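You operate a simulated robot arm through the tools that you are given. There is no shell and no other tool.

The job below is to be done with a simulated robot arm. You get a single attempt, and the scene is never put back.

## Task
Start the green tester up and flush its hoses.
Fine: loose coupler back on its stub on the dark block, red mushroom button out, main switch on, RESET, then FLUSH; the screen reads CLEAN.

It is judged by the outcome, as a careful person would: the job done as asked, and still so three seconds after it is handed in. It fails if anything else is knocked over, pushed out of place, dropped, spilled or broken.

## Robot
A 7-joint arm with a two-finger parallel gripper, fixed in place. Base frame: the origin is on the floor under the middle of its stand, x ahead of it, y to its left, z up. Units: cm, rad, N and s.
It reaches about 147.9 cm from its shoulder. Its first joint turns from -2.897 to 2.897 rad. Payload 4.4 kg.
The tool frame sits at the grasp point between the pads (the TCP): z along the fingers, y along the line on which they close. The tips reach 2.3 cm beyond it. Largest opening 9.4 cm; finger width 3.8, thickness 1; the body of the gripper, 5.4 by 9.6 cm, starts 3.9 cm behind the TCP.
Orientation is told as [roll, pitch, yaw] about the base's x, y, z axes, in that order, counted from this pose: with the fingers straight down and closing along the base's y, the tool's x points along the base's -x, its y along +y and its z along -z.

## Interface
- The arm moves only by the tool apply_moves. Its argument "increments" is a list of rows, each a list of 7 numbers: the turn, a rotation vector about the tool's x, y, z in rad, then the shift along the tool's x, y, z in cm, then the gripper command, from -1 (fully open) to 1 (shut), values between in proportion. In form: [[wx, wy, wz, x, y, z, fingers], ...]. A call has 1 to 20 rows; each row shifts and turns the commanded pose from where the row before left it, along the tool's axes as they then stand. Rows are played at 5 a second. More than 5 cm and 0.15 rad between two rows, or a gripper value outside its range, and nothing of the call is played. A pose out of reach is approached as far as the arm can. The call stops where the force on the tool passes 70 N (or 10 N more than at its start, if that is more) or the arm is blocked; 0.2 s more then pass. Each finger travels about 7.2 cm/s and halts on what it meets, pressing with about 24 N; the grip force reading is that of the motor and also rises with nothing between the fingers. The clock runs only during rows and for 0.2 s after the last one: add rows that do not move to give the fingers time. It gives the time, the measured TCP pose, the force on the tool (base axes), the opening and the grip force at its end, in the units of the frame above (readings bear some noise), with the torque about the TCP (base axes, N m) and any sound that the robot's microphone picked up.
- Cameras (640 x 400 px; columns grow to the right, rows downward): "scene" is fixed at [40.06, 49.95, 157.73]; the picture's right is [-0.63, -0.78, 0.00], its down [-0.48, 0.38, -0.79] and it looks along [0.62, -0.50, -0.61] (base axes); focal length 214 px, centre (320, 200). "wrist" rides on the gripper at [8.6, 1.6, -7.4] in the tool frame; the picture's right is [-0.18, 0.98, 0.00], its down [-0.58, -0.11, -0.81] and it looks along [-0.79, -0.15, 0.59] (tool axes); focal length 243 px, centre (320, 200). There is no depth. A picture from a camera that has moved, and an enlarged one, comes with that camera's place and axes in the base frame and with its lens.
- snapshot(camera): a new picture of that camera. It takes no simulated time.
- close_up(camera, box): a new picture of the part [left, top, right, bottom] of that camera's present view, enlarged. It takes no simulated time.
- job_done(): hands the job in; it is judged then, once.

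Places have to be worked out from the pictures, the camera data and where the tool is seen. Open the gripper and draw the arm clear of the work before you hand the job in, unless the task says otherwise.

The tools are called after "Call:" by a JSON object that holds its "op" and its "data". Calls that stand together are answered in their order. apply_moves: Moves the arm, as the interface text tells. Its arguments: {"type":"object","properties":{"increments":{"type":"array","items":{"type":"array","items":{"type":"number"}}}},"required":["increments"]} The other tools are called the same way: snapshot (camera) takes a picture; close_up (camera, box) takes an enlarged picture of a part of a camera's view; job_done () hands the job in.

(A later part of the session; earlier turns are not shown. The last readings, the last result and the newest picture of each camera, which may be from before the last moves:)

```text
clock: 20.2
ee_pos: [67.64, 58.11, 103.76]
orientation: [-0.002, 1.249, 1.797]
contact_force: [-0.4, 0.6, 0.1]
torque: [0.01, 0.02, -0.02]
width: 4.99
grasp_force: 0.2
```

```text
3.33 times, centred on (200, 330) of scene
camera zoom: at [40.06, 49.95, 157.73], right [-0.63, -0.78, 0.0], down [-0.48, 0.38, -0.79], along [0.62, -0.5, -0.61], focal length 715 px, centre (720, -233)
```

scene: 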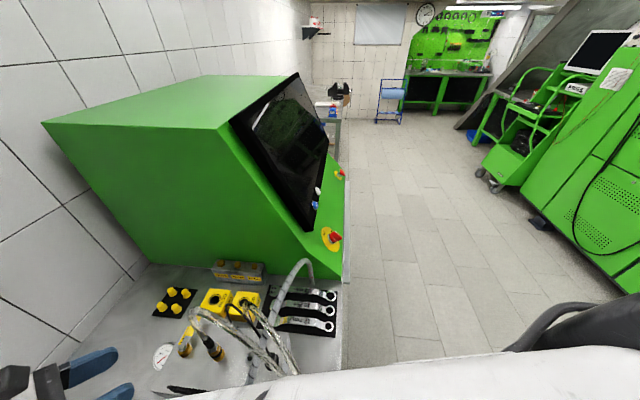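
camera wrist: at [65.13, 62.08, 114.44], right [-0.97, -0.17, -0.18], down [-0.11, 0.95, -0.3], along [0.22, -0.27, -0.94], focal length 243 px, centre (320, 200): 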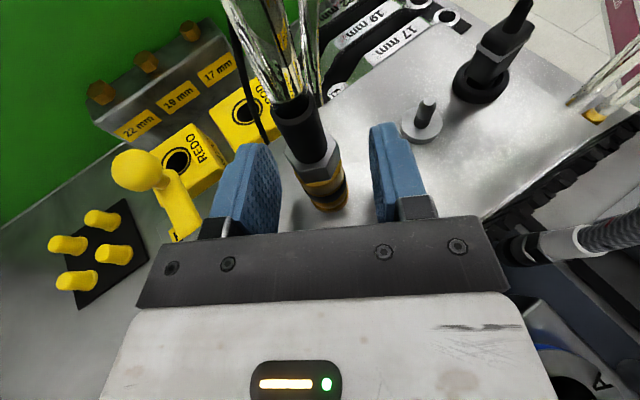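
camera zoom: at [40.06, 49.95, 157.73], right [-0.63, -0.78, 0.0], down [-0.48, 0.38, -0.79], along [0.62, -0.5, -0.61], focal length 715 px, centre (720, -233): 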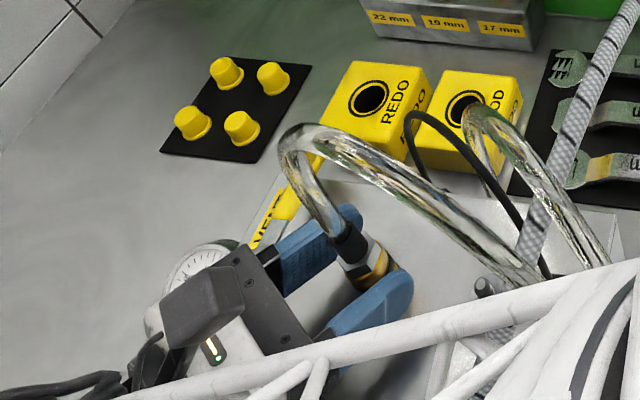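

The coupler is centred between the pads and nothing is touching. I'll close the gripper.

Call:
{"op": "apply_moves", "data": {"increments": [[0, 0, 0, 0, 0, 0, 0.3], [0, 0, 0, 0, 0, 0, 1], [0, 0, 0, 0, 0, 0, 1], [0, 0, 0, 0, 0, 0, 1]]}}

Call:
{"op": "close_up", "data": {"camera": "wrist", "box": [200, 80, 460, 240]}}

```text
clock: 21.2
ee_pos: [67.61, 58.27, 103.93]
orientation: [-0.001, 1.25, 1.798]
contact_force: [7.0, -1.3, 1.9]
torque: [-0.02, -0.28, 0.02]
width: 2.31
grasp_force: 24.1
```

```text
2.46 times, centred on (330, 160) of wrist
camera zoom: at [65.12, 62.1, 114.45], right [-0.97, -0.17, -0.18], down [-0.11, 0.95, -0.3], along [0.22, -0.27, -0.94], focal length 597 px, centre (295, 298)
```

zoom: 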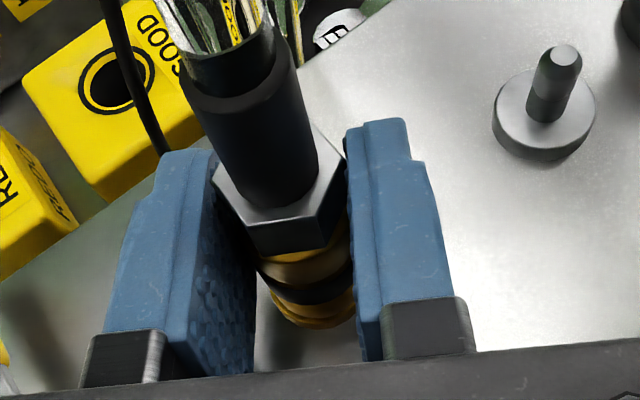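

It is gripped at 2.3 cm with 24 N, with a small 7 N side force. I'll lift in tiny steps and watch the force, to see whether the coupler is really free.

Call:
{"op": "apply_moves", "data": {"increments": [[0, 0, 0, 0.2847, 0, -0.0946, 1], [0, 0, 0, 0.2847, 0, -0.0946, 1], [0, 0, 0, 0, 0, 0, 1]]}}

Call:
{"op": "close_up", "data": {"camera": "wrist", "box": [200, 80, 460, 240]}}

Call:
{"op": "close_up", "data": {"camera": "scene", "box": [160, 290, 280, 370]}}

```text
clock: 22.0
ee_pos: [67.48, 58.27, 104.49]
orientation: [-0.002, 1.25, 1.798]
contact_force: [0.5, 0.5, -1.3]
torque: [0.01, 0.0, -0.01]
width: 2.32
grasp_force: 24.1
```

```text
2.46 times, centred on (330, 160) of wrist
camera zoom: at [65.09, 62.1, 115.04], right [-0.97, -0.17, -0.18], down [-0.11, 0.95, -0.3], along [0.22, -0.27, -0.94], focal length 597 px, centre (295, 298)
```

zoom: 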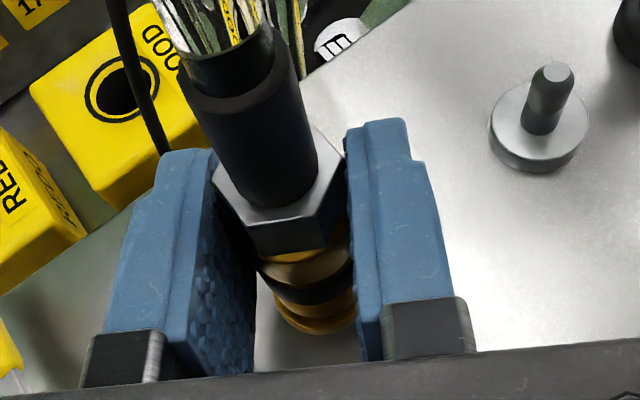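

```text
5.00 times, centred on (220, 330) of scene
camera zoom: at [40.06, 49.95, 157.73], right [-0.63, -0.78, 0.0], down [-0.48, 0.38, -0.79], along [0.62, -0.5, -0.61], focal length 1072 px, centre (820, -450)
```

zoom: 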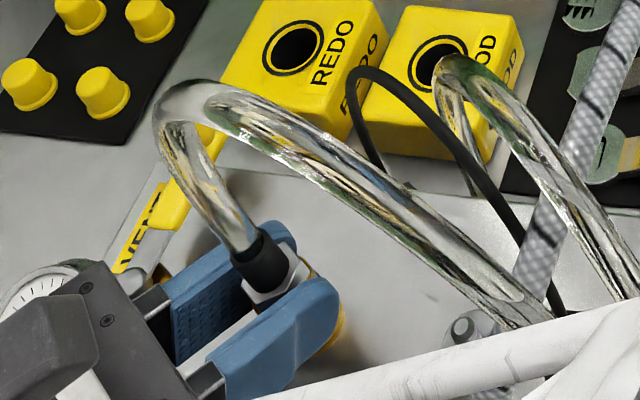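

The coupler lifts freely with near-zero force, so it is the loose one. I'll raise it another 3.2 cm to clear the nipple, then check surroundings.

Call:
{"op": "apply_moves", "data": {"increments": [[0, 0, 0, 0.76, 0, -0.252, 1], [0, 0, 0, 0.76, 0, -0.252, 1], [0, 0, 0, 0.76, 0, -0.252, 1], [0, 0, 0, 0.76, 0, -0.252, 1], [0, 0, 0, 0, 0, 0, 1]]}}

Call:
{"op": "snapshot", "data": {"camera": "wrist"}}

Call:
{"op": "snapshot", "data": {"camera": "scene"}}

```text
clock: 23.2
ee_pos: [67.56, 58.18, 107.62]
orientation: [-0.002, 1.247, 1.797]
contact_force: [-0.2, 0.2, -0.4]
torque: [0.03, -0.01, 0.03]
width: 2.34
grasp_force: 24.3
```

```text
taken
camera wrist: at [65.08, 62.03, 118.25], right [-0.97, -0.17, -0.17], down [-0.11, 0.95, -0.3], along [0.22, -0.27, -0.94], focal length 243 px, centre (320, 200)
```

wrist: 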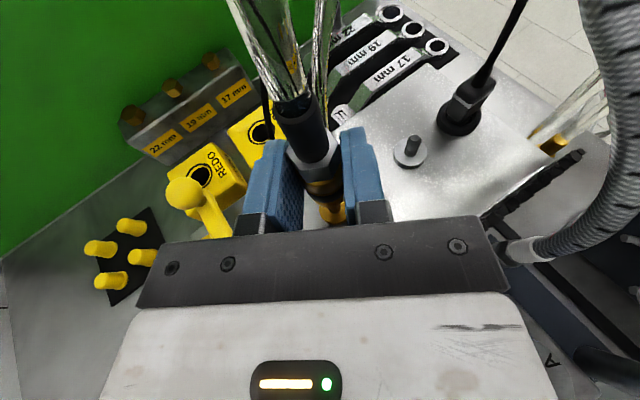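

```text
taken
```

scene: 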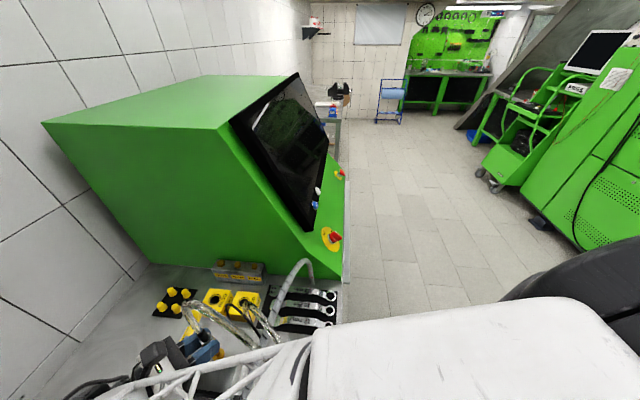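

Everything is clear of contact. I'll yaw −0.15 rad to give the braided conduit more room, then carry the coupler two thirds of the way toward the stub and look.

Call:
{"op": "apply_moves", "data": {"increments": [[-0.071, 0, 0.0235, 0, 0, 0, 1], [-0.071, 0, 0.0235, 0, 0, 0, 1], [0, 0, 0, 0.496, 1.83, 1.478, 1], [0, 0, 0, 0.496, 1.83, 1.478, 1], [0, 0, 0, 0, 0, 0, 1]]}}

Call:
{"op": "snapshot", "data": {"camera": "wrist"}}

Call:
{"op": "close_up", "data": {"camera": "scene", "box": [120, 270, 360, 400]}}

```text
clock: 24.4
ee_pos: [64.15, 54.71, 107.56]
orientation: [0.002, 1.249, 1.651]
contact_force: [1.0, 0.1, -1.1]
torque: [0.0, 0.01, 0.01]
width: 2.35
grasp_force: 23.9
```

```text
taken
camera wrist: at [62.32, 59.02, 118.13], right [-0.98, -0.02, -0.17], down [0.03, 0.95, -0.3], along [0.17, -0.3, -0.94], focal length 243 px, centre (320, 200)
```

wrist: 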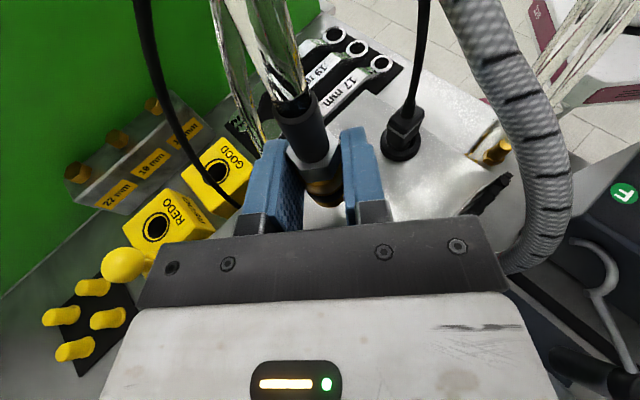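

```text
2.67 times, centred on (240, 335) of scene
camera zoom: at [40.06, 49.95, 157.73], right [-0.63, -0.78, 0.0], down [-0.48, 0.38, -0.79], along [0.62, -0.5, -0.61], focal length 572 px, centre (533, -160)
```

zoom: 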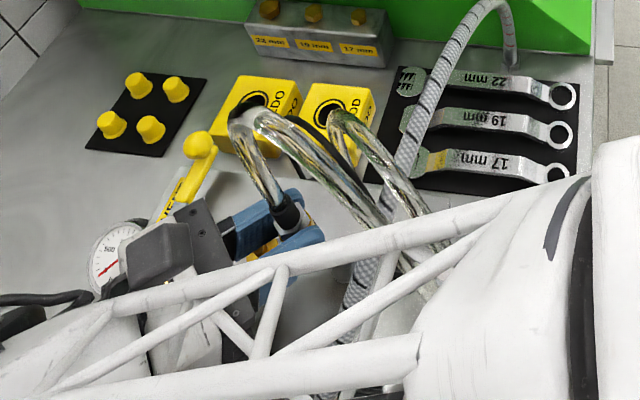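

Only the last 2.4 cm remains and no contact is showing. I'll check the coupler's position relative to the fingers in a close-up before going over the stub.

Call:
{"op": "close_up", "data": {"camera": "wrist", "box": [230, 80, 430, 230]}}

```text
2.67 times, centred on (330, 155) of wrist
camera zoom: at [62.32, 59.02, 118.13], right [-0.98, -0.02, -0.17], down [0.03, 0.95, -0.3], along [0.17, -0.3, -0.94], focal length 647 px, centre (293, 320)
```

zoom: 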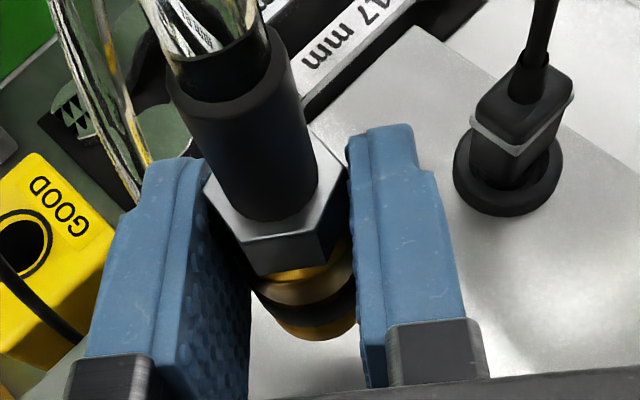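

The coupler's lower end is about 1.08 cm ahead of the TCP and nearly vertical. I'll move it above the stub and look at the alignment.

Call:
{"op": "apply_moves", "data": {"increments": [[0, 0, 0, 0.222, 0.93, 0.667, 1], [0, 0, 0, 0.222, 0.93, 0.667, 1], [0, 0, 0, 0, 0, 0, 1], [0, 0, 0, 0, 0, 0, 1]]}}

Call:
{"op": "snapshot", "data": {"camera": "wrist"}}

Call:
{"op": "close_up", "data": {"camera": "wrist", "box": [260, 120, 420, 240]}}

Call:
{"op": "close_up", "data": {"camera": "scene", "box": [200, 300, 320, 390]}}

```text
clock: 25.4
ee_pos: [62.47, 53.22, 107.54]
orientation: [-0.001, 1.25, 1.649]
contact_force: [1.1, 0.3, -0.9]
torque: [0.01, 0.0, 0.02]
width: 2.32
grasp_force: 24.3
```

```text
taken
camera wrist: at [60.59, 57.45, 118.19], right [-0.98, -0.02, -0.17], down [0.03, 0.95, -0.3], along [0.17, -0.3, -0.94], focal length 243 px, centre (320, 200)
```

wrist: 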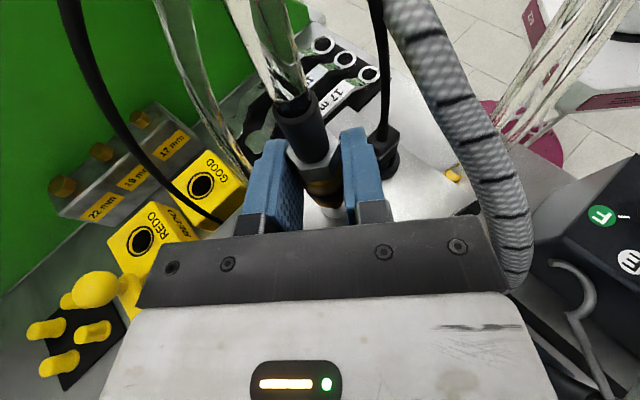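

```text
3.33 times, centred on (340, 180) of wrist
camera zoom: at [60.59, 57.45, 118.19], right [-0.98, -0.02, -0.17], down [0.03, 0.95, -0.3], along [0.17, -0.3, -0.94], focal length 809 px, centre (253, 267)
```

zoom: 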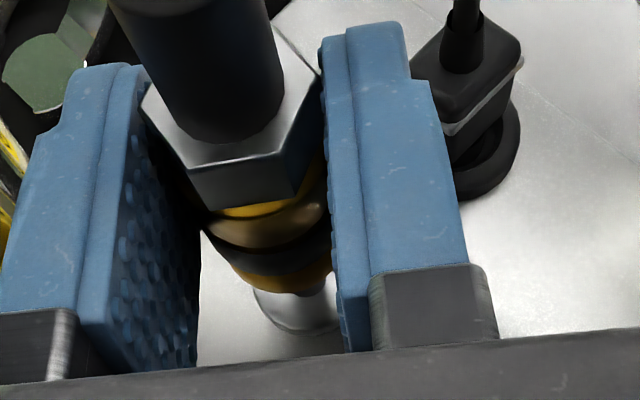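

```text
4.44 times, centred on (260, 345) of scene
camera zoom: at [40.06, 49.95, 157.73], right [-0.63, -0.78, 0.0], down [-0.48, 0.38, -0.79], along [0.62, -0.5, -0.61], focal length 953 px, centre (587, -444)
```

zoom: 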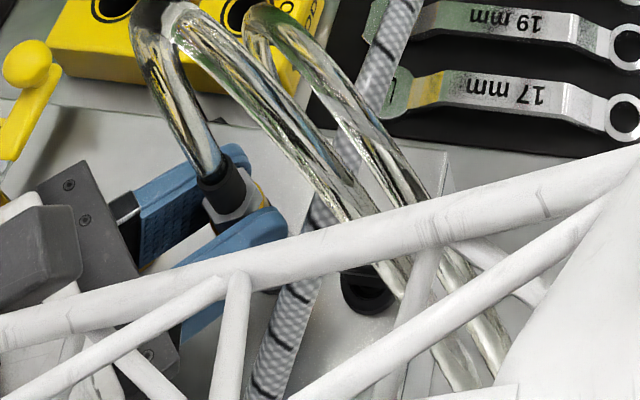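

The predicted and observed positions of both the flange and the coupler's lower rim agree to about 0.1 cm. I'll start lowering over the nipple in small steps.

Call:
{"op": "apply_moves", "data": {"increments": [[0, 0, 0, -0.38, 0, 0.126, 1], [0, 0, 0, -0.38, 0, 0.126, 1], [0, 0, 0, -0.38, 0, 0.126, 1], [0, 0, 0, -0.285, 0, 0.095, 1], [0, 0, 0, 0, 0, 0, 1]]}}

Call:
{"op": "close_up", "data": {"camera": "wrist", "box": [260, 120, 420, 240]}}

```text
clock: 26.6
ee_pos: [62.39, 53.36, 106.09]
orientation: [-0.001, 1.25, 1.652]
contact_force: [0.4, -0.5, -1.6]
torque: [0.02, 0.0, 0.01]
width: 2.32
grasp_force: 23.7
```

```text
3.33 times, centred on (340, 180) of wrist
camera zoom: at [60.56, 57.45, 116.72], right [-0.98, -0.02, -0.17], down [0.03, 0.95, -0.3], along [0.17, -0.3, -0.94], focal length 809 px, centre (253, 267)
```

zoom: 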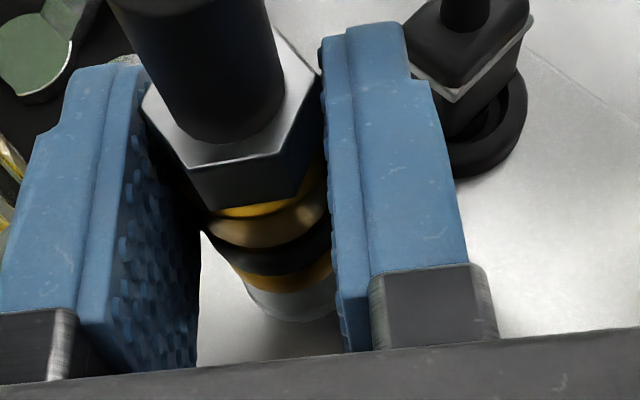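

There's no resistance, and the lower rim has passed the nipple tip height, so it is going over. I'll keep lowering.

Call:
{"op": "apply_moves", "data": {"increments": [[0, 0, 0, -0.38, 0, 0.126, 1], [0, 0, 0, -0.38, 0, 0.126, 1], [0, 0, 0, -0.285, 0, 0.095, 1], [0, 0, 0, 0, 0, 0, 1]]}}

Call:
{"op": "close_up", "data": {"camera": "wrist", "box": [260, 120, 420, 240]}}

```text
clock: 27.6
ee_pos: [62.44, 53.14, 105.02]
orientation: [0.002, 1.249, 1.65]
contact_force: [0.3, -0.4, -0.6]
torque: [0.02, 0.0, -0.01]
width: 2.32
grasp_force: 24.3
```

```text
3.33 times, centred on (340, 180) of wrist
camera zoom: at [60.59, 57.4, 115.64], right [-0.98, -0.02, -0.17], down [0.03, 0.95, -0.3], along [0.17, -0.3, -0.94], focal length 809 px, centre (253, 267)
```

zoom: 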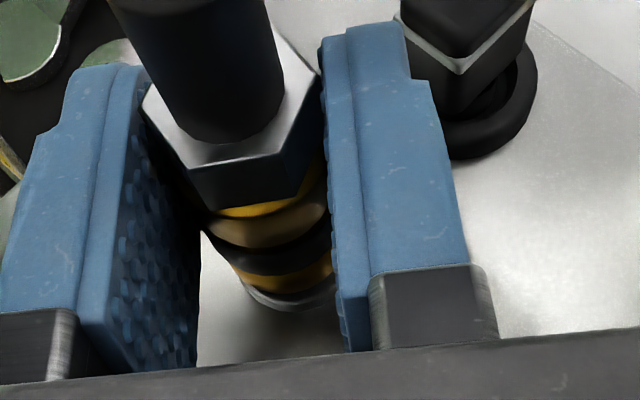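

Still free, with the rim just above the flange. I'll continue down in small steps until it seats.

Call:
{"op": "apply_moves", "data": {"increments": [[0, 0, 0, -0.237, 0, 0.079, 1], [0, 0, 0, -0.237, 0, 0.079, 1], [0, 0, 0, -0.237, 0, 0.079, 1], [0, 0, 0, 0, 0, 0, 1]]}}

Call:
{"op": "close_up", "data": {"camera": "wrist", "box": [260, 120, 420, 240]}}

```text
clock: 28.6
ee_pos: [62.41, 53.2, 104.3]
orientation: [-0.003, 1.249, 1.65]
contact_force: [0.4, -0.5, -0.8]
torque: [0.0, 0.0, -0.02]
width: 2.34
grasp_force: 23.5
```

```text
3.33 times, centred on (340, 180) of wrist
camera zoom: at [60.54, 57.42, 114.89], right [-0.98, -0.02, -0.17], down [0.03, 0.95, -0.3], along [0.17, -0.3, -0.94], focal length 809 px, centre (253, 267)
```

zoom: 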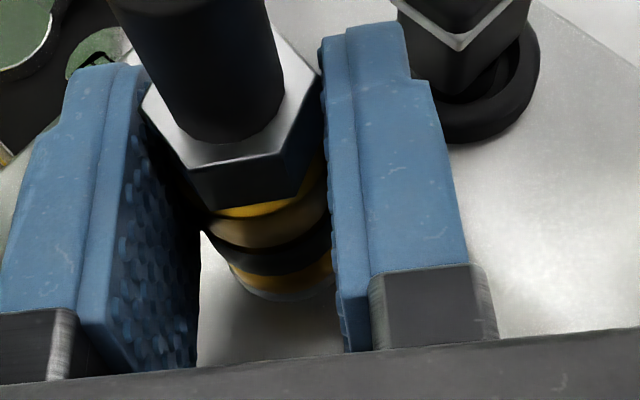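

The rim is about at the flange. I'll press in the last few millimetres until there's a clear reaction or a click.

Call:
{"op": "apply_moves", "data": {"increments": [[0, 0, 0, -0.142, 0, 0.047, 1], [0, 0, 0, -0.142, 0, 0.047, 1], [0, 0, 0, 0, 0, 0, 1]]}}

```text
clock: 29.4
ee_pos: [62.41, 53.16, 103.97]
orientation: [-0.003, 1.25, 1.648]
contact_force: [-4.6, 0.8, 4.3]
torque: [0.0, 0.16, -0.05]
width: 2.33
grasp_force: 24.4
```

A reaction of about 4 N has appeared, so it is touching the seat. I'll push a bit further, watching for a click.

Call:
{"op": "apply_moves", "data": {"increments": [[0, 0, 0, -0.095, 0, 0.032, 1], [0, 0, 0, -0.095, 0, 0.032, 1], [0, 0, 0, 0, 0, 0, 1]]}}

Call:
{"op": "close_up", "data": {"camera": "wrist", "box": [260, 120, 420, 240]}}

```text
clock: 30.2
ee_pos: [62.5, 53.16, 103.8]
orientation: [-0.001, 1.25, 1.646]
contact_force: [0.1, 3.6, 7.8]
torque: [0.0, 0.06, -0.04]
width: 2.34
grasp_force: 23.6
```

```text
3.33 times, centred on (340, 180) of wrist
camera zoom: at [60.56, 57.4, 114.45], right [-0.98, -0.02, -0.18], down [0.03, 0.95, -0.3], along [0.17, -0.3, -0.94], focal length 809 px, centre (253, 267)
```

zoom: 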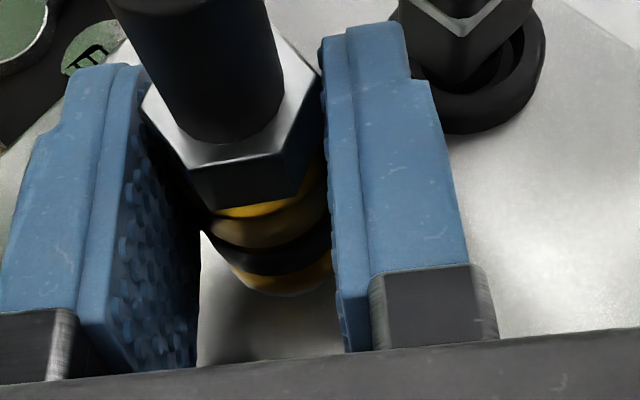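

The force is up to 8 N and the flange is now hidden under the coupler. One more small push should show whether it is firmly bottomed.

Call:
{"op": "apply_moves", "data": {"increments": [[0, 0, 0, -0.142, 0, 0.047, 1], [0, 0, 0, -0.142, 0, 0.047, 1], [0, 0, 0, 0, 0, 0, 1]]}}

Call:
{"op": "close_up", "data": {"camera": "wrist", "box": [260, 120, 420, 240]}}

```text
clock: 31.0
ee_pos: [62.39, 53.24, 103.49]
orientation: [-0.002, 1.249, 1.648]
contact_force: [0.5, 1.3, 19.9]
torque: [-0.2, 0.01, -0.01]
width: 2.35
grasp_force: 23.9
```

```text
3.33 times, centred on (340, 180) of wrist
camera zoom: at [60.56, 57.38, 114.18], right [-0.98, -0.02, -0.18], down [0.03, 0.95, -0.3], along [0.17, -0.3, -0.94], focal length 809 px, centre (253, 267)
```

zoom: 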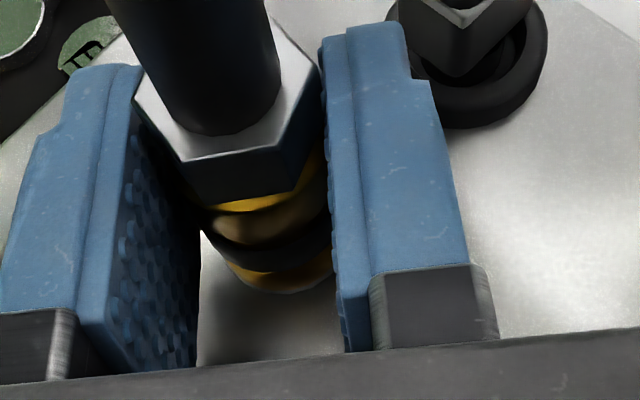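

It reads 20 N and the coupler has hardly slipped in the pads. I'll push slightly more in case there is a detent to overcome.

Call:
{"op": "apply_moves", "data": {"increments": [[0, 0, 0, -0.142, 0, 0.047, 1], [0, 0, 0, -0.142, 0, 0.047, 1], [0, 0, 0, 0, 0, 0, 1]]}}

Call:
{"op": "close_up", "data": {"camera": "wrist", "box": [230, 80, 430, 230]}}

```text
clock: 31.8
ee_pos: [62.33, 53.16, 103.24]
orientation: [-0.002, 1.251, 1.647]
contact_force: [8.1, -2.8, 19.9]
torque: [-0.24, -0.18, 0.07]
width: 2.33
grasp_force: 24.1
```

```text
2.67 times, centred on (330, 155) of wrist
camera zoom: at [60.56, 57.39, 113.84], right [-0.98, -0.02, -0.18], down [0.03, 0.95, -0.3], along [0.17, -0.3, -0.94], focal length 647 px, centre (293, 320)
```

zoom: 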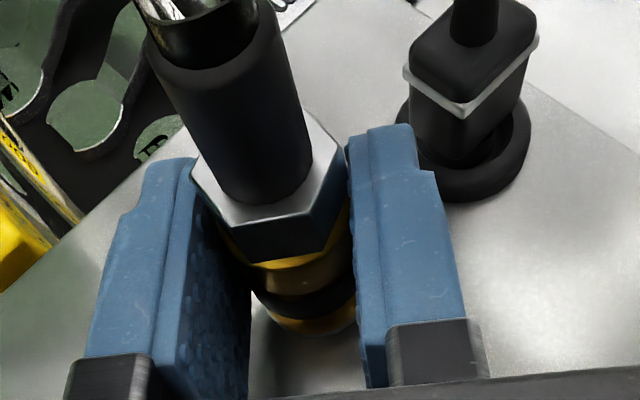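

The force stays at 20 N while the pads begin to slip, so the coupler is fully down on the stub. I'll open just enough to release it, clear of the neighbouring plug, and check that it stays.

Call:
{"op": "apply_moves", "data": {"increments": [[0, 0, 0, 0.15, 0, 0, 0.4], [0, 0, 0, 0, 0, 0, 0.25], [0, 0, 0, 0, 0, 0, 0.25]]}}

Call:
{"op": "close_up", "data": {"camera": "wrist", "box": [230, 80, 430, 230]}}

```text
clock: 32.6
ee_pos: [62.41, 53.21, 103.28]
orientation: [0.0, 1.25, 1.649]
contact_force: [0.3, 0.1, 0.2]
torque: [-0.01, -0.04, 0.01]
width: 3.55
grasp_force: 0.0
```

```text
2.67 times, centred on (330, 155) of wrist
camera zoom: at [60.56, 57.37, 113.92], right [-0.98, -0.02, -0.17], down [0.03, 0.95, -0.3], along [0.17, -0.3, -0.94], focal length 647 px, centre (293, 320)
```

zoom: 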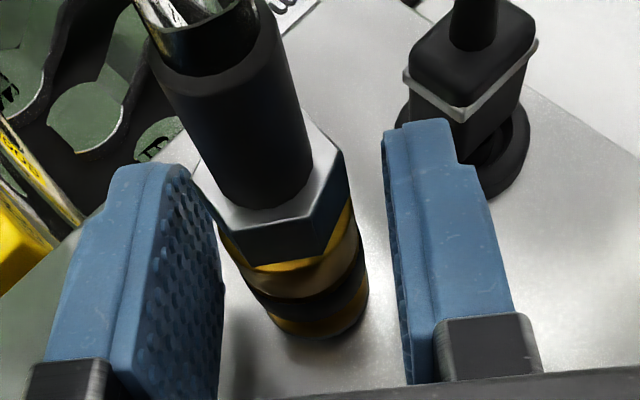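

The coupler stays upright on the stub. I'll back straight out along the tool axis and inspect.

Call:
{"op": "apply_moves", "data": {"increments": [[0, 0, 0, 0, 0, -2.5, 0.25], [0, 0, 0, 0, 0, -2.5, 0.25], [0, 0, 0, 0, 0, -3, 0.25], [0, 0, 0, 0.5, 0, -3, 0.25], [0, 0, 0, 0, 0, 0, 0.25]]}}

Call:
{"op": "snapshot", "data": {"camera": "wrist"}}

Call:
{"op": "close_up", "data": {"camera": "wrist", "box": [260, 0, 420, 120]}}

```text
clock: 33.8
ee_pos: [61.63, 63.34, 107.39]
orientation: [-0.002, 1.248, 1.649]
contact_force: [-0.4, -0.1, -0.8]
torque: [0.01, -0.01, 0.0]
width: 3.52
grasp_force: 0.1
```

```text
taken
camera wrist: at [59.74, 67.57, 117.97], right [-0.98, -0.02, -0.18], down [0.03, 0.95, -0.3], along [0.17, -0.3, -0.94], focal length 243 px, centre (320, 200)
```

wrist: 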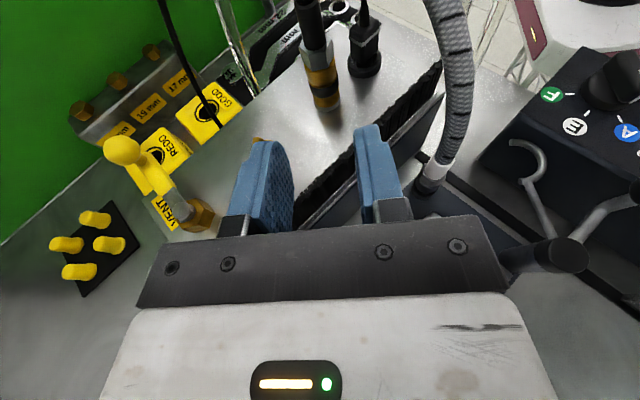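

```text
3.33 times, centred on (340, 60) of wrist
camera zoom: at [59.74, 67.57, 117.97], right [-0.98, -0.02, -0.18], down [0.03, 0.95, -0.3], along [0.17, -0.3, -0.94], focal length 809 px, centre (253, 667)
```

zoom: 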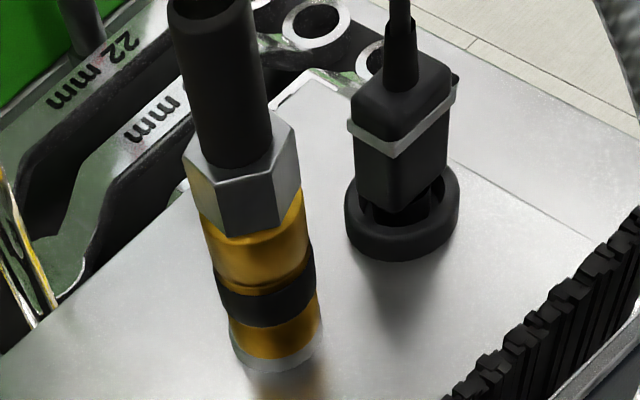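

The coupler now sits on the stub's flange, upright and with nothing disturbed. Next I'll raise the arm straight up, away from hoses and conduit, before turning to the tester panel.

Call:
{"op": "apply_moves", "data": {"increments": [[0, 0, 0, 3.3, 0, -2.8, 0.25], [0, 0, 0, 3.8, 0, -2.0, 0.25], [0, 0, 0, 3.8, 0, -1.5, 0.25], [0, 0, 0, 3.8, 0, -1.3, 0.25], [0, 0, 0, 3.8, 0, -1.3, 0.25], [0, 0, 0, 3.8, 0, -1.3, 0.25], [0, 0, 0, 3.8, 0, -1.3, 0.25], [0, 0, 0, 0, 0, 0, 0.25]]}}

Call:
{"op": "snapshot", "data": {"camera": "scene"}}

Call:
{"op": "snapshot", "data": {"camera": "wrist"}}

```text
clock: 35.6
ee_pos: [55.39, 55.74, 114.03]
orientation: [0.0, 1.249, 1.649]
contact_force: [-1.0, 0.2, 0.1]
torque: [0.0, 0.01, -0.02]
width: 3.54
grasp_force: 0.0
out of reach, approached as far as the arm can: row 1, 2, 3, 4, 5, 6, 7
```

```text
taken
```

scene: 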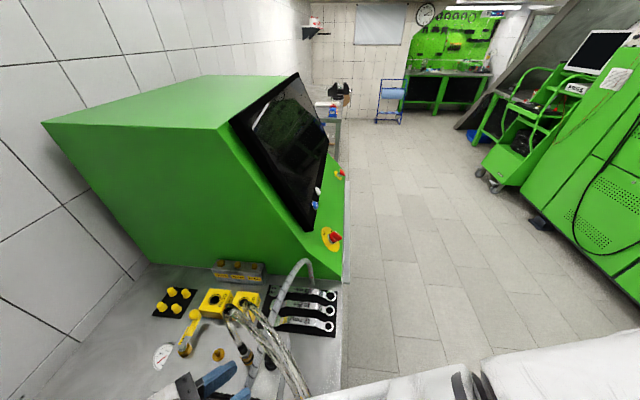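

```text
taken
camera wrist: at [53.48, 60.01, 124.71], right [-0.98, -0.02, -0.17], down [0.03, 0.95, -0.3], along [0.17, -0.3, -0.94], focal length 243 px, centre (320, 200)
```

wrist: 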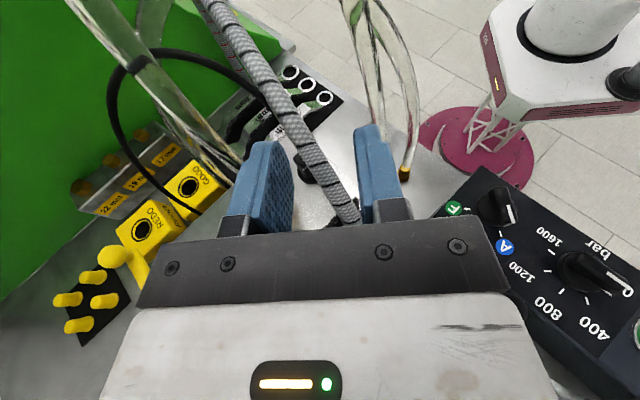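

The reach limit pulled the arm sideways to (55, 56, 114), near the conduit but with no contact force. I'll check the scene before moving any further.

Call:
{"op": "close_up", "data": {"camera": "scene", "box": [140, 290, 340, 400]}}

Call:
{"op": "close_up", "data": {"camera": "scene", "box": [200, 320, 280, 380]}}

Call:
{"op": "close_up", "data": {"camera": "wrist", "box": [220, 60, 440, 240]}}

```text
3.20 times, centred on (240, 345) of scene
camera zoom: at [40.06, 49.95, 157.73], right [-0.63, -0.78, 0.0], down [-0.48, 0.38, -0.79], along [0.62, -0.5, -0.61], focal length 686 px, centre (576, -264)
```

zoom: 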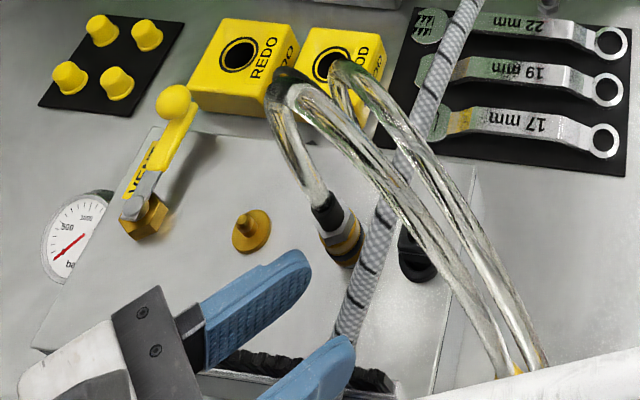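

```text
6.67 times, centred on (240, 350) of scene
camera zoom: at [40.06, 49.95, 157.73], right [-0.63, -0.78, 0.0], down [-0.48, 0.38, -0.79], along [0.62, -0.5, -0.61], focal length 1430 px, centre (853, -800)
```

zoom: 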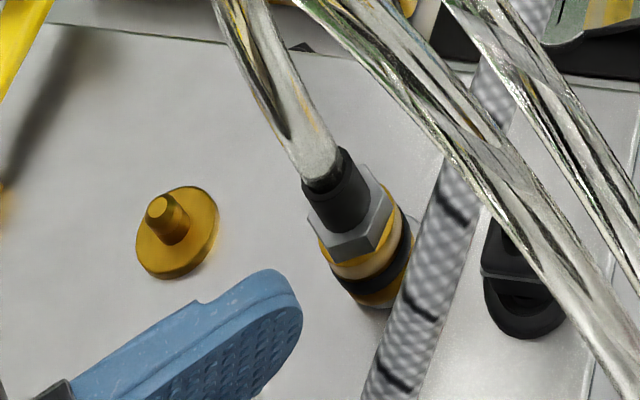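

```text
2.22 times, centred on (330, 150) of wrist
camera zoom: at [53.48, 60.01, 124.71], right [-0.98, -0.02, -0.17], down [0.03, 0.95, -0.3], along [0.17, -0.3, -0.94], focal length 539 px, centre (298, 311)
```

zoom: 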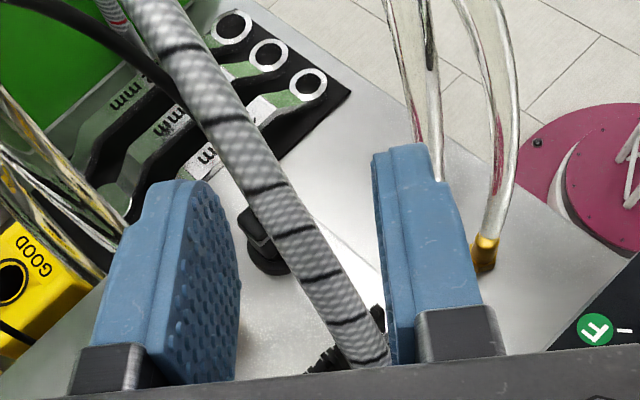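

The coupler had actually been standing on a brass stub that it hid completely, so I may have moved a coupler that belonged there. I must find out which one is really loose, so I'll look at the conduit's two ends and hose 2's end more carefully.

Call:
{"op": "close_up", "data": {"camera": "scene", "box": [270, 250, 350, 310]}}

Call:
{"op": "close_up", "data": {"camera": "scene", "box": [200, 300, 360, 400]}}

Call:
{"op": "close_up", "data": {"camera": "wrist", "box": [60, 0, 220, 100]}}

Call:
{"op": "close_up", "data": {"camera": "wrist", "box": [200, 0, 340, 90]}}

```text
6.67 times, centred on (310, 280) of scene
camera zoom: at [40.06, 49.95, 157.73], right [-0.63, -0.78, 0.0], down [-0.48, 0.38, -0.79], along [0.62, -0.5, -0.61], focal length 1430 px, centre (387, -333)
```

zoom: 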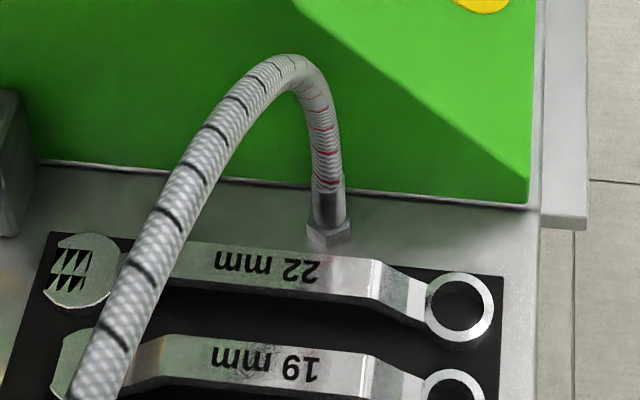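

```text
4.00 times, centred on (280, 350) of scene
camera zoom: at [40.06, 49.95, 157.73], right [-0.63, -0.78, 0.0], down [-0.48, 0.38, -0.79], along [0.62, -0.5, -0.61], focal length 858 px, centre (480, -400)
```

zoom: 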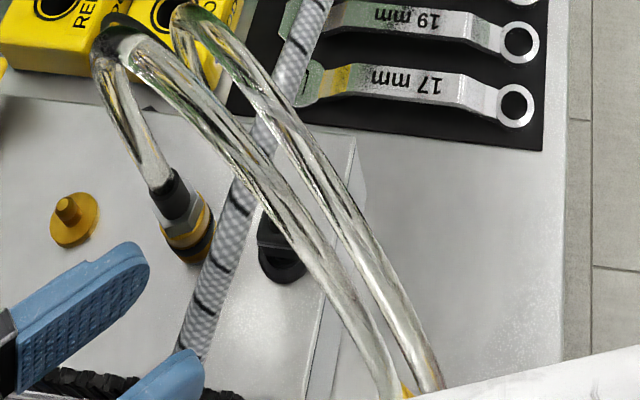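

```text
4.00 times, centred on (140, 50) of wrist
camera zoom: at [53.48, 60.01, 124.71], right [-0.98, -0.02, -0.17], down [0.03, 0.95, -0.3], along [0.17, -0.3, -0.94], focal length 970 px, centre (1040, 800)
```

zoom: 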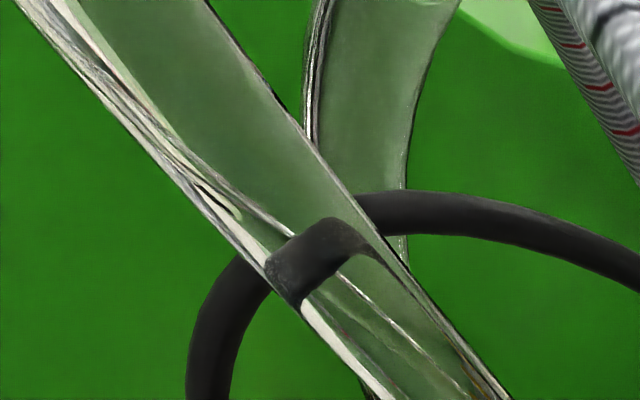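

```text
4.44 times, centred on (270, 45) of wrist
camera zoom: at [53.48, 60.01, 124.71], right [-0.98, -0.02, -0.17], down [0.03, 0.95, -0.3], along [0.17, -0.3, -0.94], focal length 1078 px, centre (542, 889)
```

zoom: 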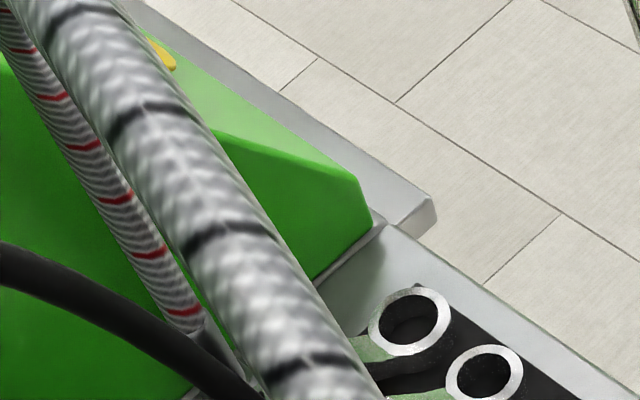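

Color matching now suggests each stub has its own coupler: brass stub with the brass coupler (where it was), black ring with the black plug, and the bare steel stub with a steel one. The steel-nutted braided hose ending over by the navy plate may be the loose coupler. I'll untilt and rise carefully out of this spot so I can inspect that end.

Call:
{"op": "apply_moves", "data": {"increments": [[0, -0.15, 0, 0, 0, 0, 0.25], [0, -0.15, 0, 0, 0, 0, 0.25], [0, -0.15, 0, 0, 0, 0, 0.25], [0, 0, 0, 0, 0, 0, 0.25]]}}

Call:
{"op": "snapshot", "data": {"camera": "wrist"}}

```text
clock: 36.6
ee_pos: [55.41, 55.84, 114.22]
orientation: [-0.002, 0.797, 1.65]
contact_force: [-0.8, 0.3, 0.2]
torque: [0.03, -0.02, 0.01]
width: 3.53
grasp_force: 0.1
```

```text
taken
camera wrist: at [53.91, 55.04, 125.64], right [-0.99, 0.05, -0.13], down [0.03, 0.99, 0.15], along [0.14, 0.14, -0.98], focal length 243 px, centre (320, 200)
```

wrist: 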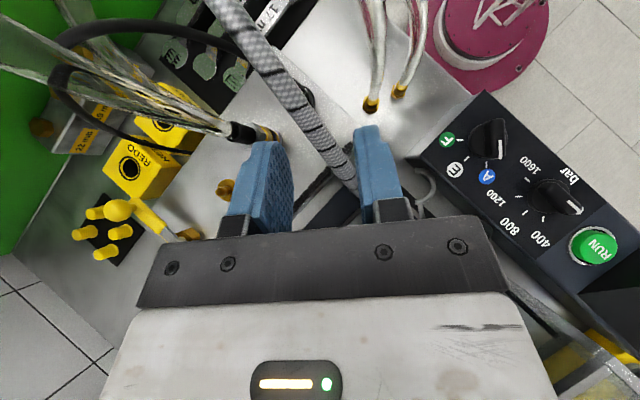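

Clear. Next I lift straight up 12 cm and then look at the braided hose's end by the navy plate.

Call:
{"op": "apply_moves", "data": {"increments": [[0, 0, 0, 2.86, 0, -2.8, 0.25], [0, 0, 0, 2.86, 0, -2.8, 0.25], [0, 0, 0, 2.86, 0, -2.8, 0.25], [0, 0, 0, 0, 0, 0, 0.25]]}}

Call:
{"op": "snapshot", "data": {"camera": "wrist"}}

Call:
{"op": "close_up", "data": {"camera": "wrist", "box": [280, 130, 380, 210]}}

Call:
{"op": "close_up", "data": {"camera": "wrist", "box": [200, 80, 400, 220]}}

```text
clock: 37.6
ee_pos: [55.09, 55.92, 126.2]
orientation: [-0.001, 0.799, 1.65]
contact_force: [0.9, 0.6, -0.3]
torque: [0.02, -0.01, -0.02]
width: 3.52
grasp_force: 0.0
```

```text
taken
camera wrist: at [53.74, 55.14, 137.79], right [-0.99, 0.05, -0.13], down [0.03, 0.99, 0.15], along [0.14, 0.14, -0.98], focal length 243 px, centre (320, 200)
```

wrist: 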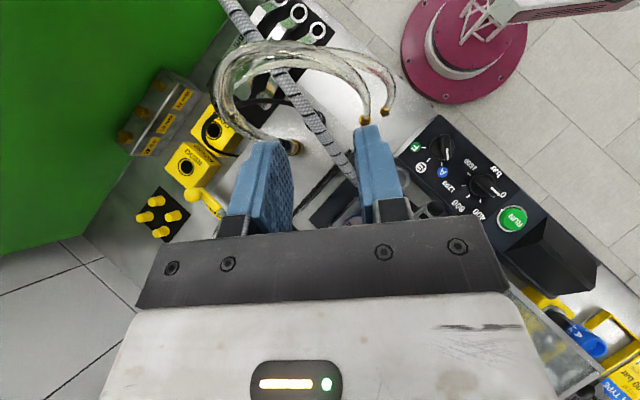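

```text
5.00 times, centred on (330, 170) of wrist
camera zoom: at [53.74, 55.14, 137.79], right [-0.99, 0.05, -0.13], down [0.03, 0.99, 0.15], along [0.14, 0.14, -0.98], focal length 1213 px, centre (270, 350)
```

zoom: 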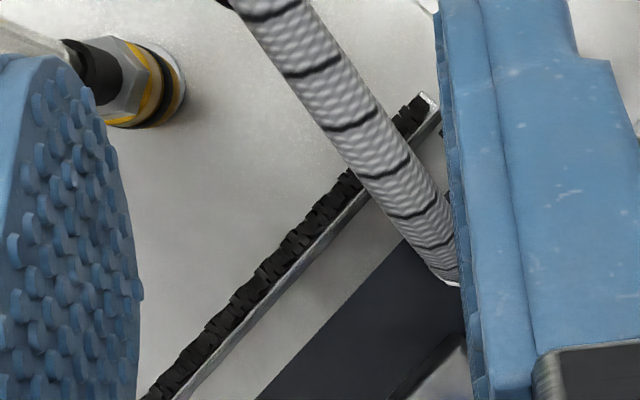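

```text
2.86 times, centred on (300, 150) of wrist
camera zoom: at [53.74, 55.14, 137.79], right [-0.99, 0.05, -0.13], down [0.03, 0.99, 0.15], along [0.14, 0.14, -0.98], focal length 693 px, centre (377, 343)
```

zoom: 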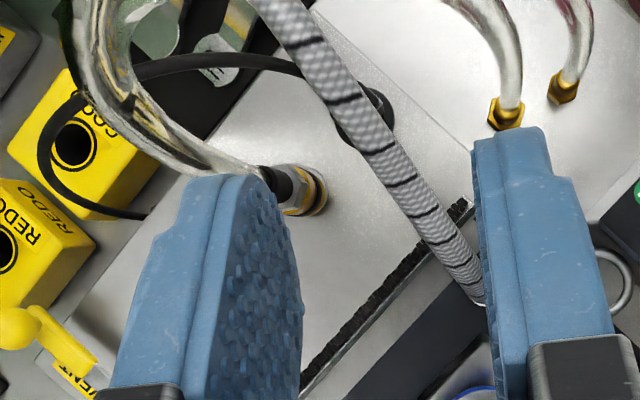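

I need a view of that end from the robot's side. I'll bring the tool back to fingers-down with zero yaw up here, then look from nearer the robot.

Call:
{"op": "apply_moves", "data": {"increments": [[0, -0.133, 0, 0, 0, 0, -0.2], [0, -0.133, 0, 0, 0, 0, -0.2], [0, -0.133, 0, 0, 0, 0, -0.2], [0, -0.133, 0, 0, 0, 0, -0.2], [0, -0.133, 0, 0, 0, 0, -0.2], [0, -0.133, 0, 0, 0, 0, -0.2], [0, 0, 0.15, 0, 0, 0, -0.2], [0, 0, 0.15, 0, 0, 0, -0.2], [0, 0, 0.15, 0, 0, 0, -0.2], [0, 0, 0.15, 0, 0, 0, -0.2], [0, 0, 0.15, 0, 0, 0, -0.2], [0, 0, 0.15, 0, 0, 0, -0.2], [0, 0, 0.15, 0, 0, 0, -0.2], [0, 0, 0.15, 0, 0, 0, -0.2], [0, 0, 0.15, 0, 0, 0, -0.2], [0, 0, 0.15, 0, 0, 0, -0.2], [0, 0, 0.15, 0, 0, 0, -0.2], [0, 0, 0, 0, 0, 0, -0.2]]}}

```text
clock: 41.4
ee_pos: [55.34, 55.88, 126.24]
orientation: [-0.002, -0.001, -0.001]
contact_force: [-0.2, 1.1, -1.6]
torque: [-0.02, 0.0, -0.01]
width: 5.63
grasp_force: 0.0
```

Now I move back to about (43, 58, 120) so the camera looks at the navy plate corner from the robot's side.

Call:
{"op": "apply_moves", "data": {"increments": [[0, 0, 0, 4.1, 0.7, 2, -0.2], [0, 0, 0, 4.1, 0.7, 2, -0.2], [0, 0, 0, 4.1, 0.7, 2, -0.2], [0, 0, 0, 0, 0, 0, -0.2]]}}

Call:
{"op": "snapshot", "data": {"camera": "wrist"}}

Call:
{"op": "close_up", "data": {"camera": "wrist", "box": [240, 40, 420, 160]}}

Call:
{"op": "close_up", "data": {"camera": "wrist", "box": [290, 60, 370, 120]}}

```text
clock: 42.4
ee_pos: [42.94, 57.96, 120.28]
orientation: [-0.001, 0.001, 0.0]
contact_force: [0.5, 0.3, -0.2]
torque: [0.0, 0.0, 0.03]
width: 5.64
grasp_force: 0.1
```

```text
taken
camera wrist: at [34.37, 59.6, 127.78], right [0.18, 0.98, 0.0], down [0.58, -0.11, 0.81], along [0.79, -0.15, -0.59], focal length 243 px, centre (320, 200)
```

wrist: 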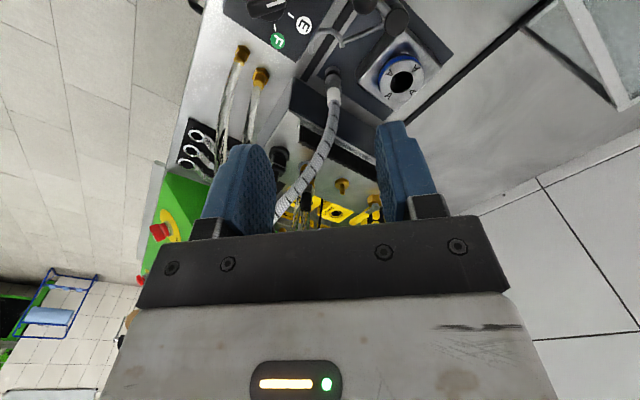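

```text
3.33 times, centred on (330, 100) of wrist
camera zoom: at [34.37, 59.6, 127.78], right [0.18, 0.98, 0.0], down [0.58, -0.11, 0.81], along [0.79, -0.15, -0.59], focal length 809 px, centre (287, 533)
```

zoom: 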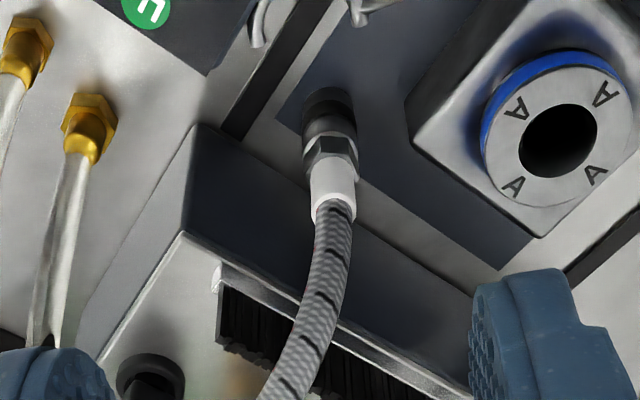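

```text
6.67 times, centred on (330, 90) of wrist
camera zoom: at [34.37, 59.6, 127.78], right [0.18, 0.98, 0.0], down [0.58, -0.11, 0.81], along [0.79, -0.15, -0.59], focal length 1618 px, centre (253, 933)
```

zoom: 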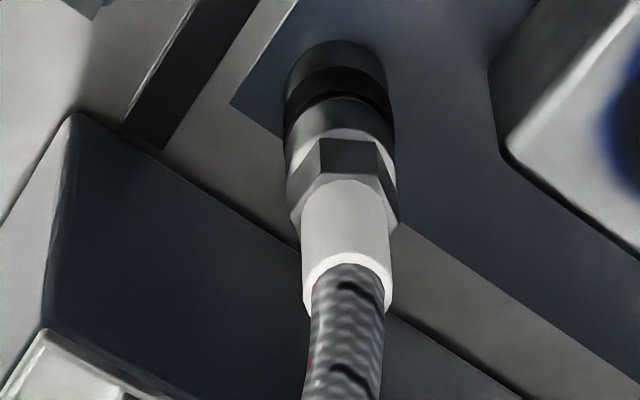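

This clears it up. The braided hose's end is a steel coupler of the same design (ferrule, hex, body with black band) standing loose on the navy plate at about (52.8, 58.1). Its steel stub on the dark block is the one I filled with the brass coupler. So I first return the brass coupler to its brass stub, then fit the steel one, starting by moving back up to the approach position.

Call:
{"op": "apply_moves", "data": {"increments": [[0, 0, 0, 0, 0, -4, -0.2], [0, 0, 0, -3.0, 1.2, -2.4, -0.2], [0, 0, 0, -4.0, 1.8, 0, -0.2], [0, 0, 0, -4.0, 1.8, 0, -0.2], [0, 0, 0, -4.0, 1.8, 0, -0.2], [0, 0, 0, -3.7, 1.8, 0, -0.2], [0, 0, -0.15, 0, 0, 0, -0.2], [0, 0, -0.15, 0, 0, 0, -0.2], [0, 0, -0.15, 0, 0, 0, -0.2], [0, 0, -0.15, 0, 0, 0, -0.2], [0, 0, -0.15, 0, 0, 0, -0.2], [0, 0, -0.15, 0, 0, 0, -0.2], [0, 0, -0.15, 0, 0, 0, -0.2], [0, 0, -0.15, 0, 0, 0, -0.2], [0, 0, -0.15, 0, 0, 0, -0.2], [0, 0, -0.15, 0, 0, 0, -0.2], [0, 0, -0.15, 0, 0, 0, -0.2], [0, 0, 0, 0, 0, 0, -0.2]]}}

Call:
{"op": "snapshot", "data": {"camera": "scene"}}

```text
clock: 46.2
ee_pos: [61.9, 66.43, 126.68]
orientation: [0.001, 0.001, 1.651]
contact_force: [-0.7, -0.3, -0.4]
torque: [-0.03, 0.0, 0.0]
width: 5.64
grasp_force: 0.0
```

```text
taken
```

scene: 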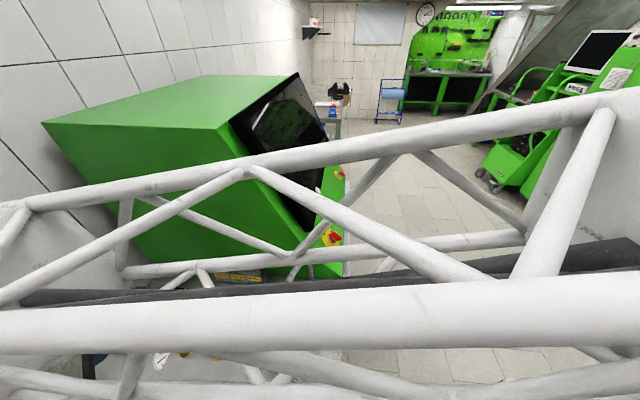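

Now I tilt to about 0.98 rad here and look at both stubs.

Call:
{"op": "apply_moves", "data": {"increments": [[0, 0.14, 0, 0, 0, 0, -0.2], [0, 0.14, 0, 0, 0, 0, -0.2], [0, 0.14, 0, 0, 0, 0, -0.2], [0, 0.14, 0, 0, 0, 0, -0.2], [0, 0.14, 0, 0, 0, 0, -0.2], [0, 0.14, 0, 0, 0, 0, -0.2], [0, 0.14, 0, 0, 0, 0, -0.2], [0, 0, 0, 0, 0, 0, -0.2]]}}

Call:
{"op": "snapshot", "data": {"camera": "wrist"}}

Call:
{"op": "close_up", "data": {"camera": "wrist", "box": [260, 60, 420, 180]}}

```text
clock: 48.0
ee_pos: [61.76, 66.41, 126.63]
orientation: [-0.002, 0.914, 1.65]
contact_force: [-0.2, 0.4, 0.5]
torque: [-0.01, 0.0, 0.0]
width: 5.64
grasp_force: 0.1
out of reach, approached as far as the arm can: row 7
```

```text
taken
camera wrist: at [60.17, 66.89, 138.04], right [-0.99, 0.03, -0.15], down [0.03, 1.0, 0.03], along [0.15, 0.03, -0.99], focal length 243 px, centre (320, 200)
```

wrist: 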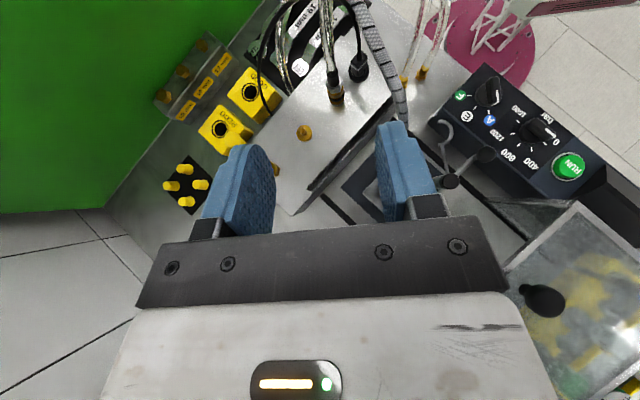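

```text
3.33 times, centred on (340, 120) of wrist
camera zoom: at [60.17, 66.89, 138.04], right [-0.99, 0.03, -0.15], down [0.03, 1.0, 0.03], along [0.15, 0.03, -0.99], focal length 809 px, centre (253, 467)
```

zoom: 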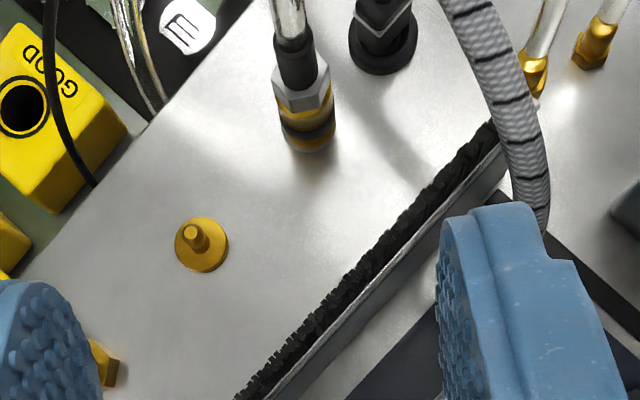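

Brass stub confirmed at (67.9, 57.27). I'll descend to the approach height, then tilt the rest of the way.

Call:
{"op": "apply_moves", "data": {"increments": [[0, 0, 0, -2.65, 0.058, 2.65, -0.2], [0, 0, 0, -2.65, 0.058, 2.65, -0.2], [0, 0, 0, -2.65, 0.058, 2.65, -0.2], [0, 0, 0, -2.65, 0.058, 2.65, -0.2], [0, 0, 0, -2.65, 0.058, 2.65, -0.2], [0, 0, 0, 0, 0, 0, -0.2]]}}

Call:
{"op": "snapshot", "data": {"camera": "wrist"}}

```text
clock: 49.4
ee_pos: [61.62, 64.05, 108.09]
orientation: [-0.001, 0.91, 1.649]
contact_force: [-0.9, 0.1, -0.3]
torque: [0.01, 0.01, 0.04]
width: 5.62
grasp_force: 0.1
```

```text
taken
camera wrist: at [60.09, 64.6, 119.53], right [-0.99, 0.03, -0.15], down [0.03, 1.0, 0.03], along [0.15, 0.03, -0.99], focal length 243 px, centre (320, 200)
```

wrist: 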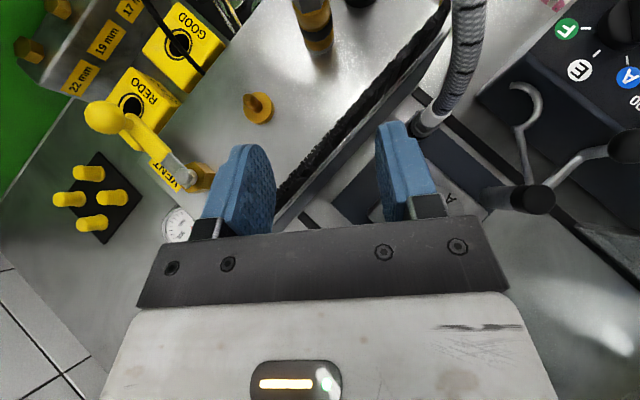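

Now tilt to 1.25 rad.

Call:
{"op": "apply_moves", "data": {"increments": [[0, 0.113, 0, 0, 0, 0, -0.06], [0, 0.113, 0, 0, 0, 0, -0.06], [0, 0.113, 0, 0, 0, 0, -0.06], [0, 0, 0, 0, 0, 0, -0.06]]}}

Call:
{"op": "snapshot", "data": {"camera": "wrist"}}

```text
clock: 50.4
ee_pos: [61.56, 63.67, 107.57]
orientation: [0.0, 1.239, 1.65]
contact_force: [0.3, 0.4, -2.0]
torque: [-0.05, -0.02, 0.04]
width: 4.99
grasp_force: 0.0
out of reach, approached as far as the arm can: row 3
```

```text
taken
camera wrist: at [59.65, 67.86, 118.3], right [-0.98, -0.02, -0.17], down [0.03, 0.96, -0.29], along [0.17, -0.29, -0.94], focal length 243 px, centre (320, 200)
```

wrist: 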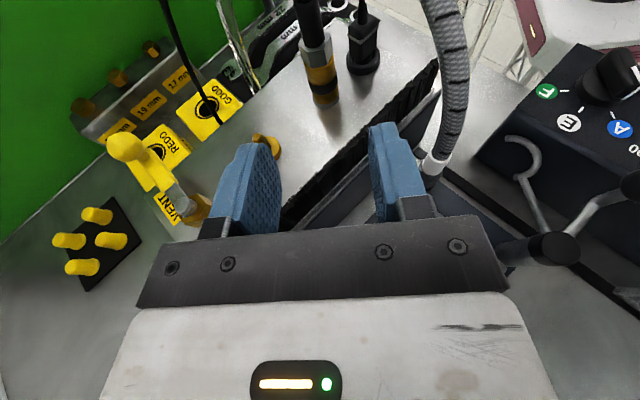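

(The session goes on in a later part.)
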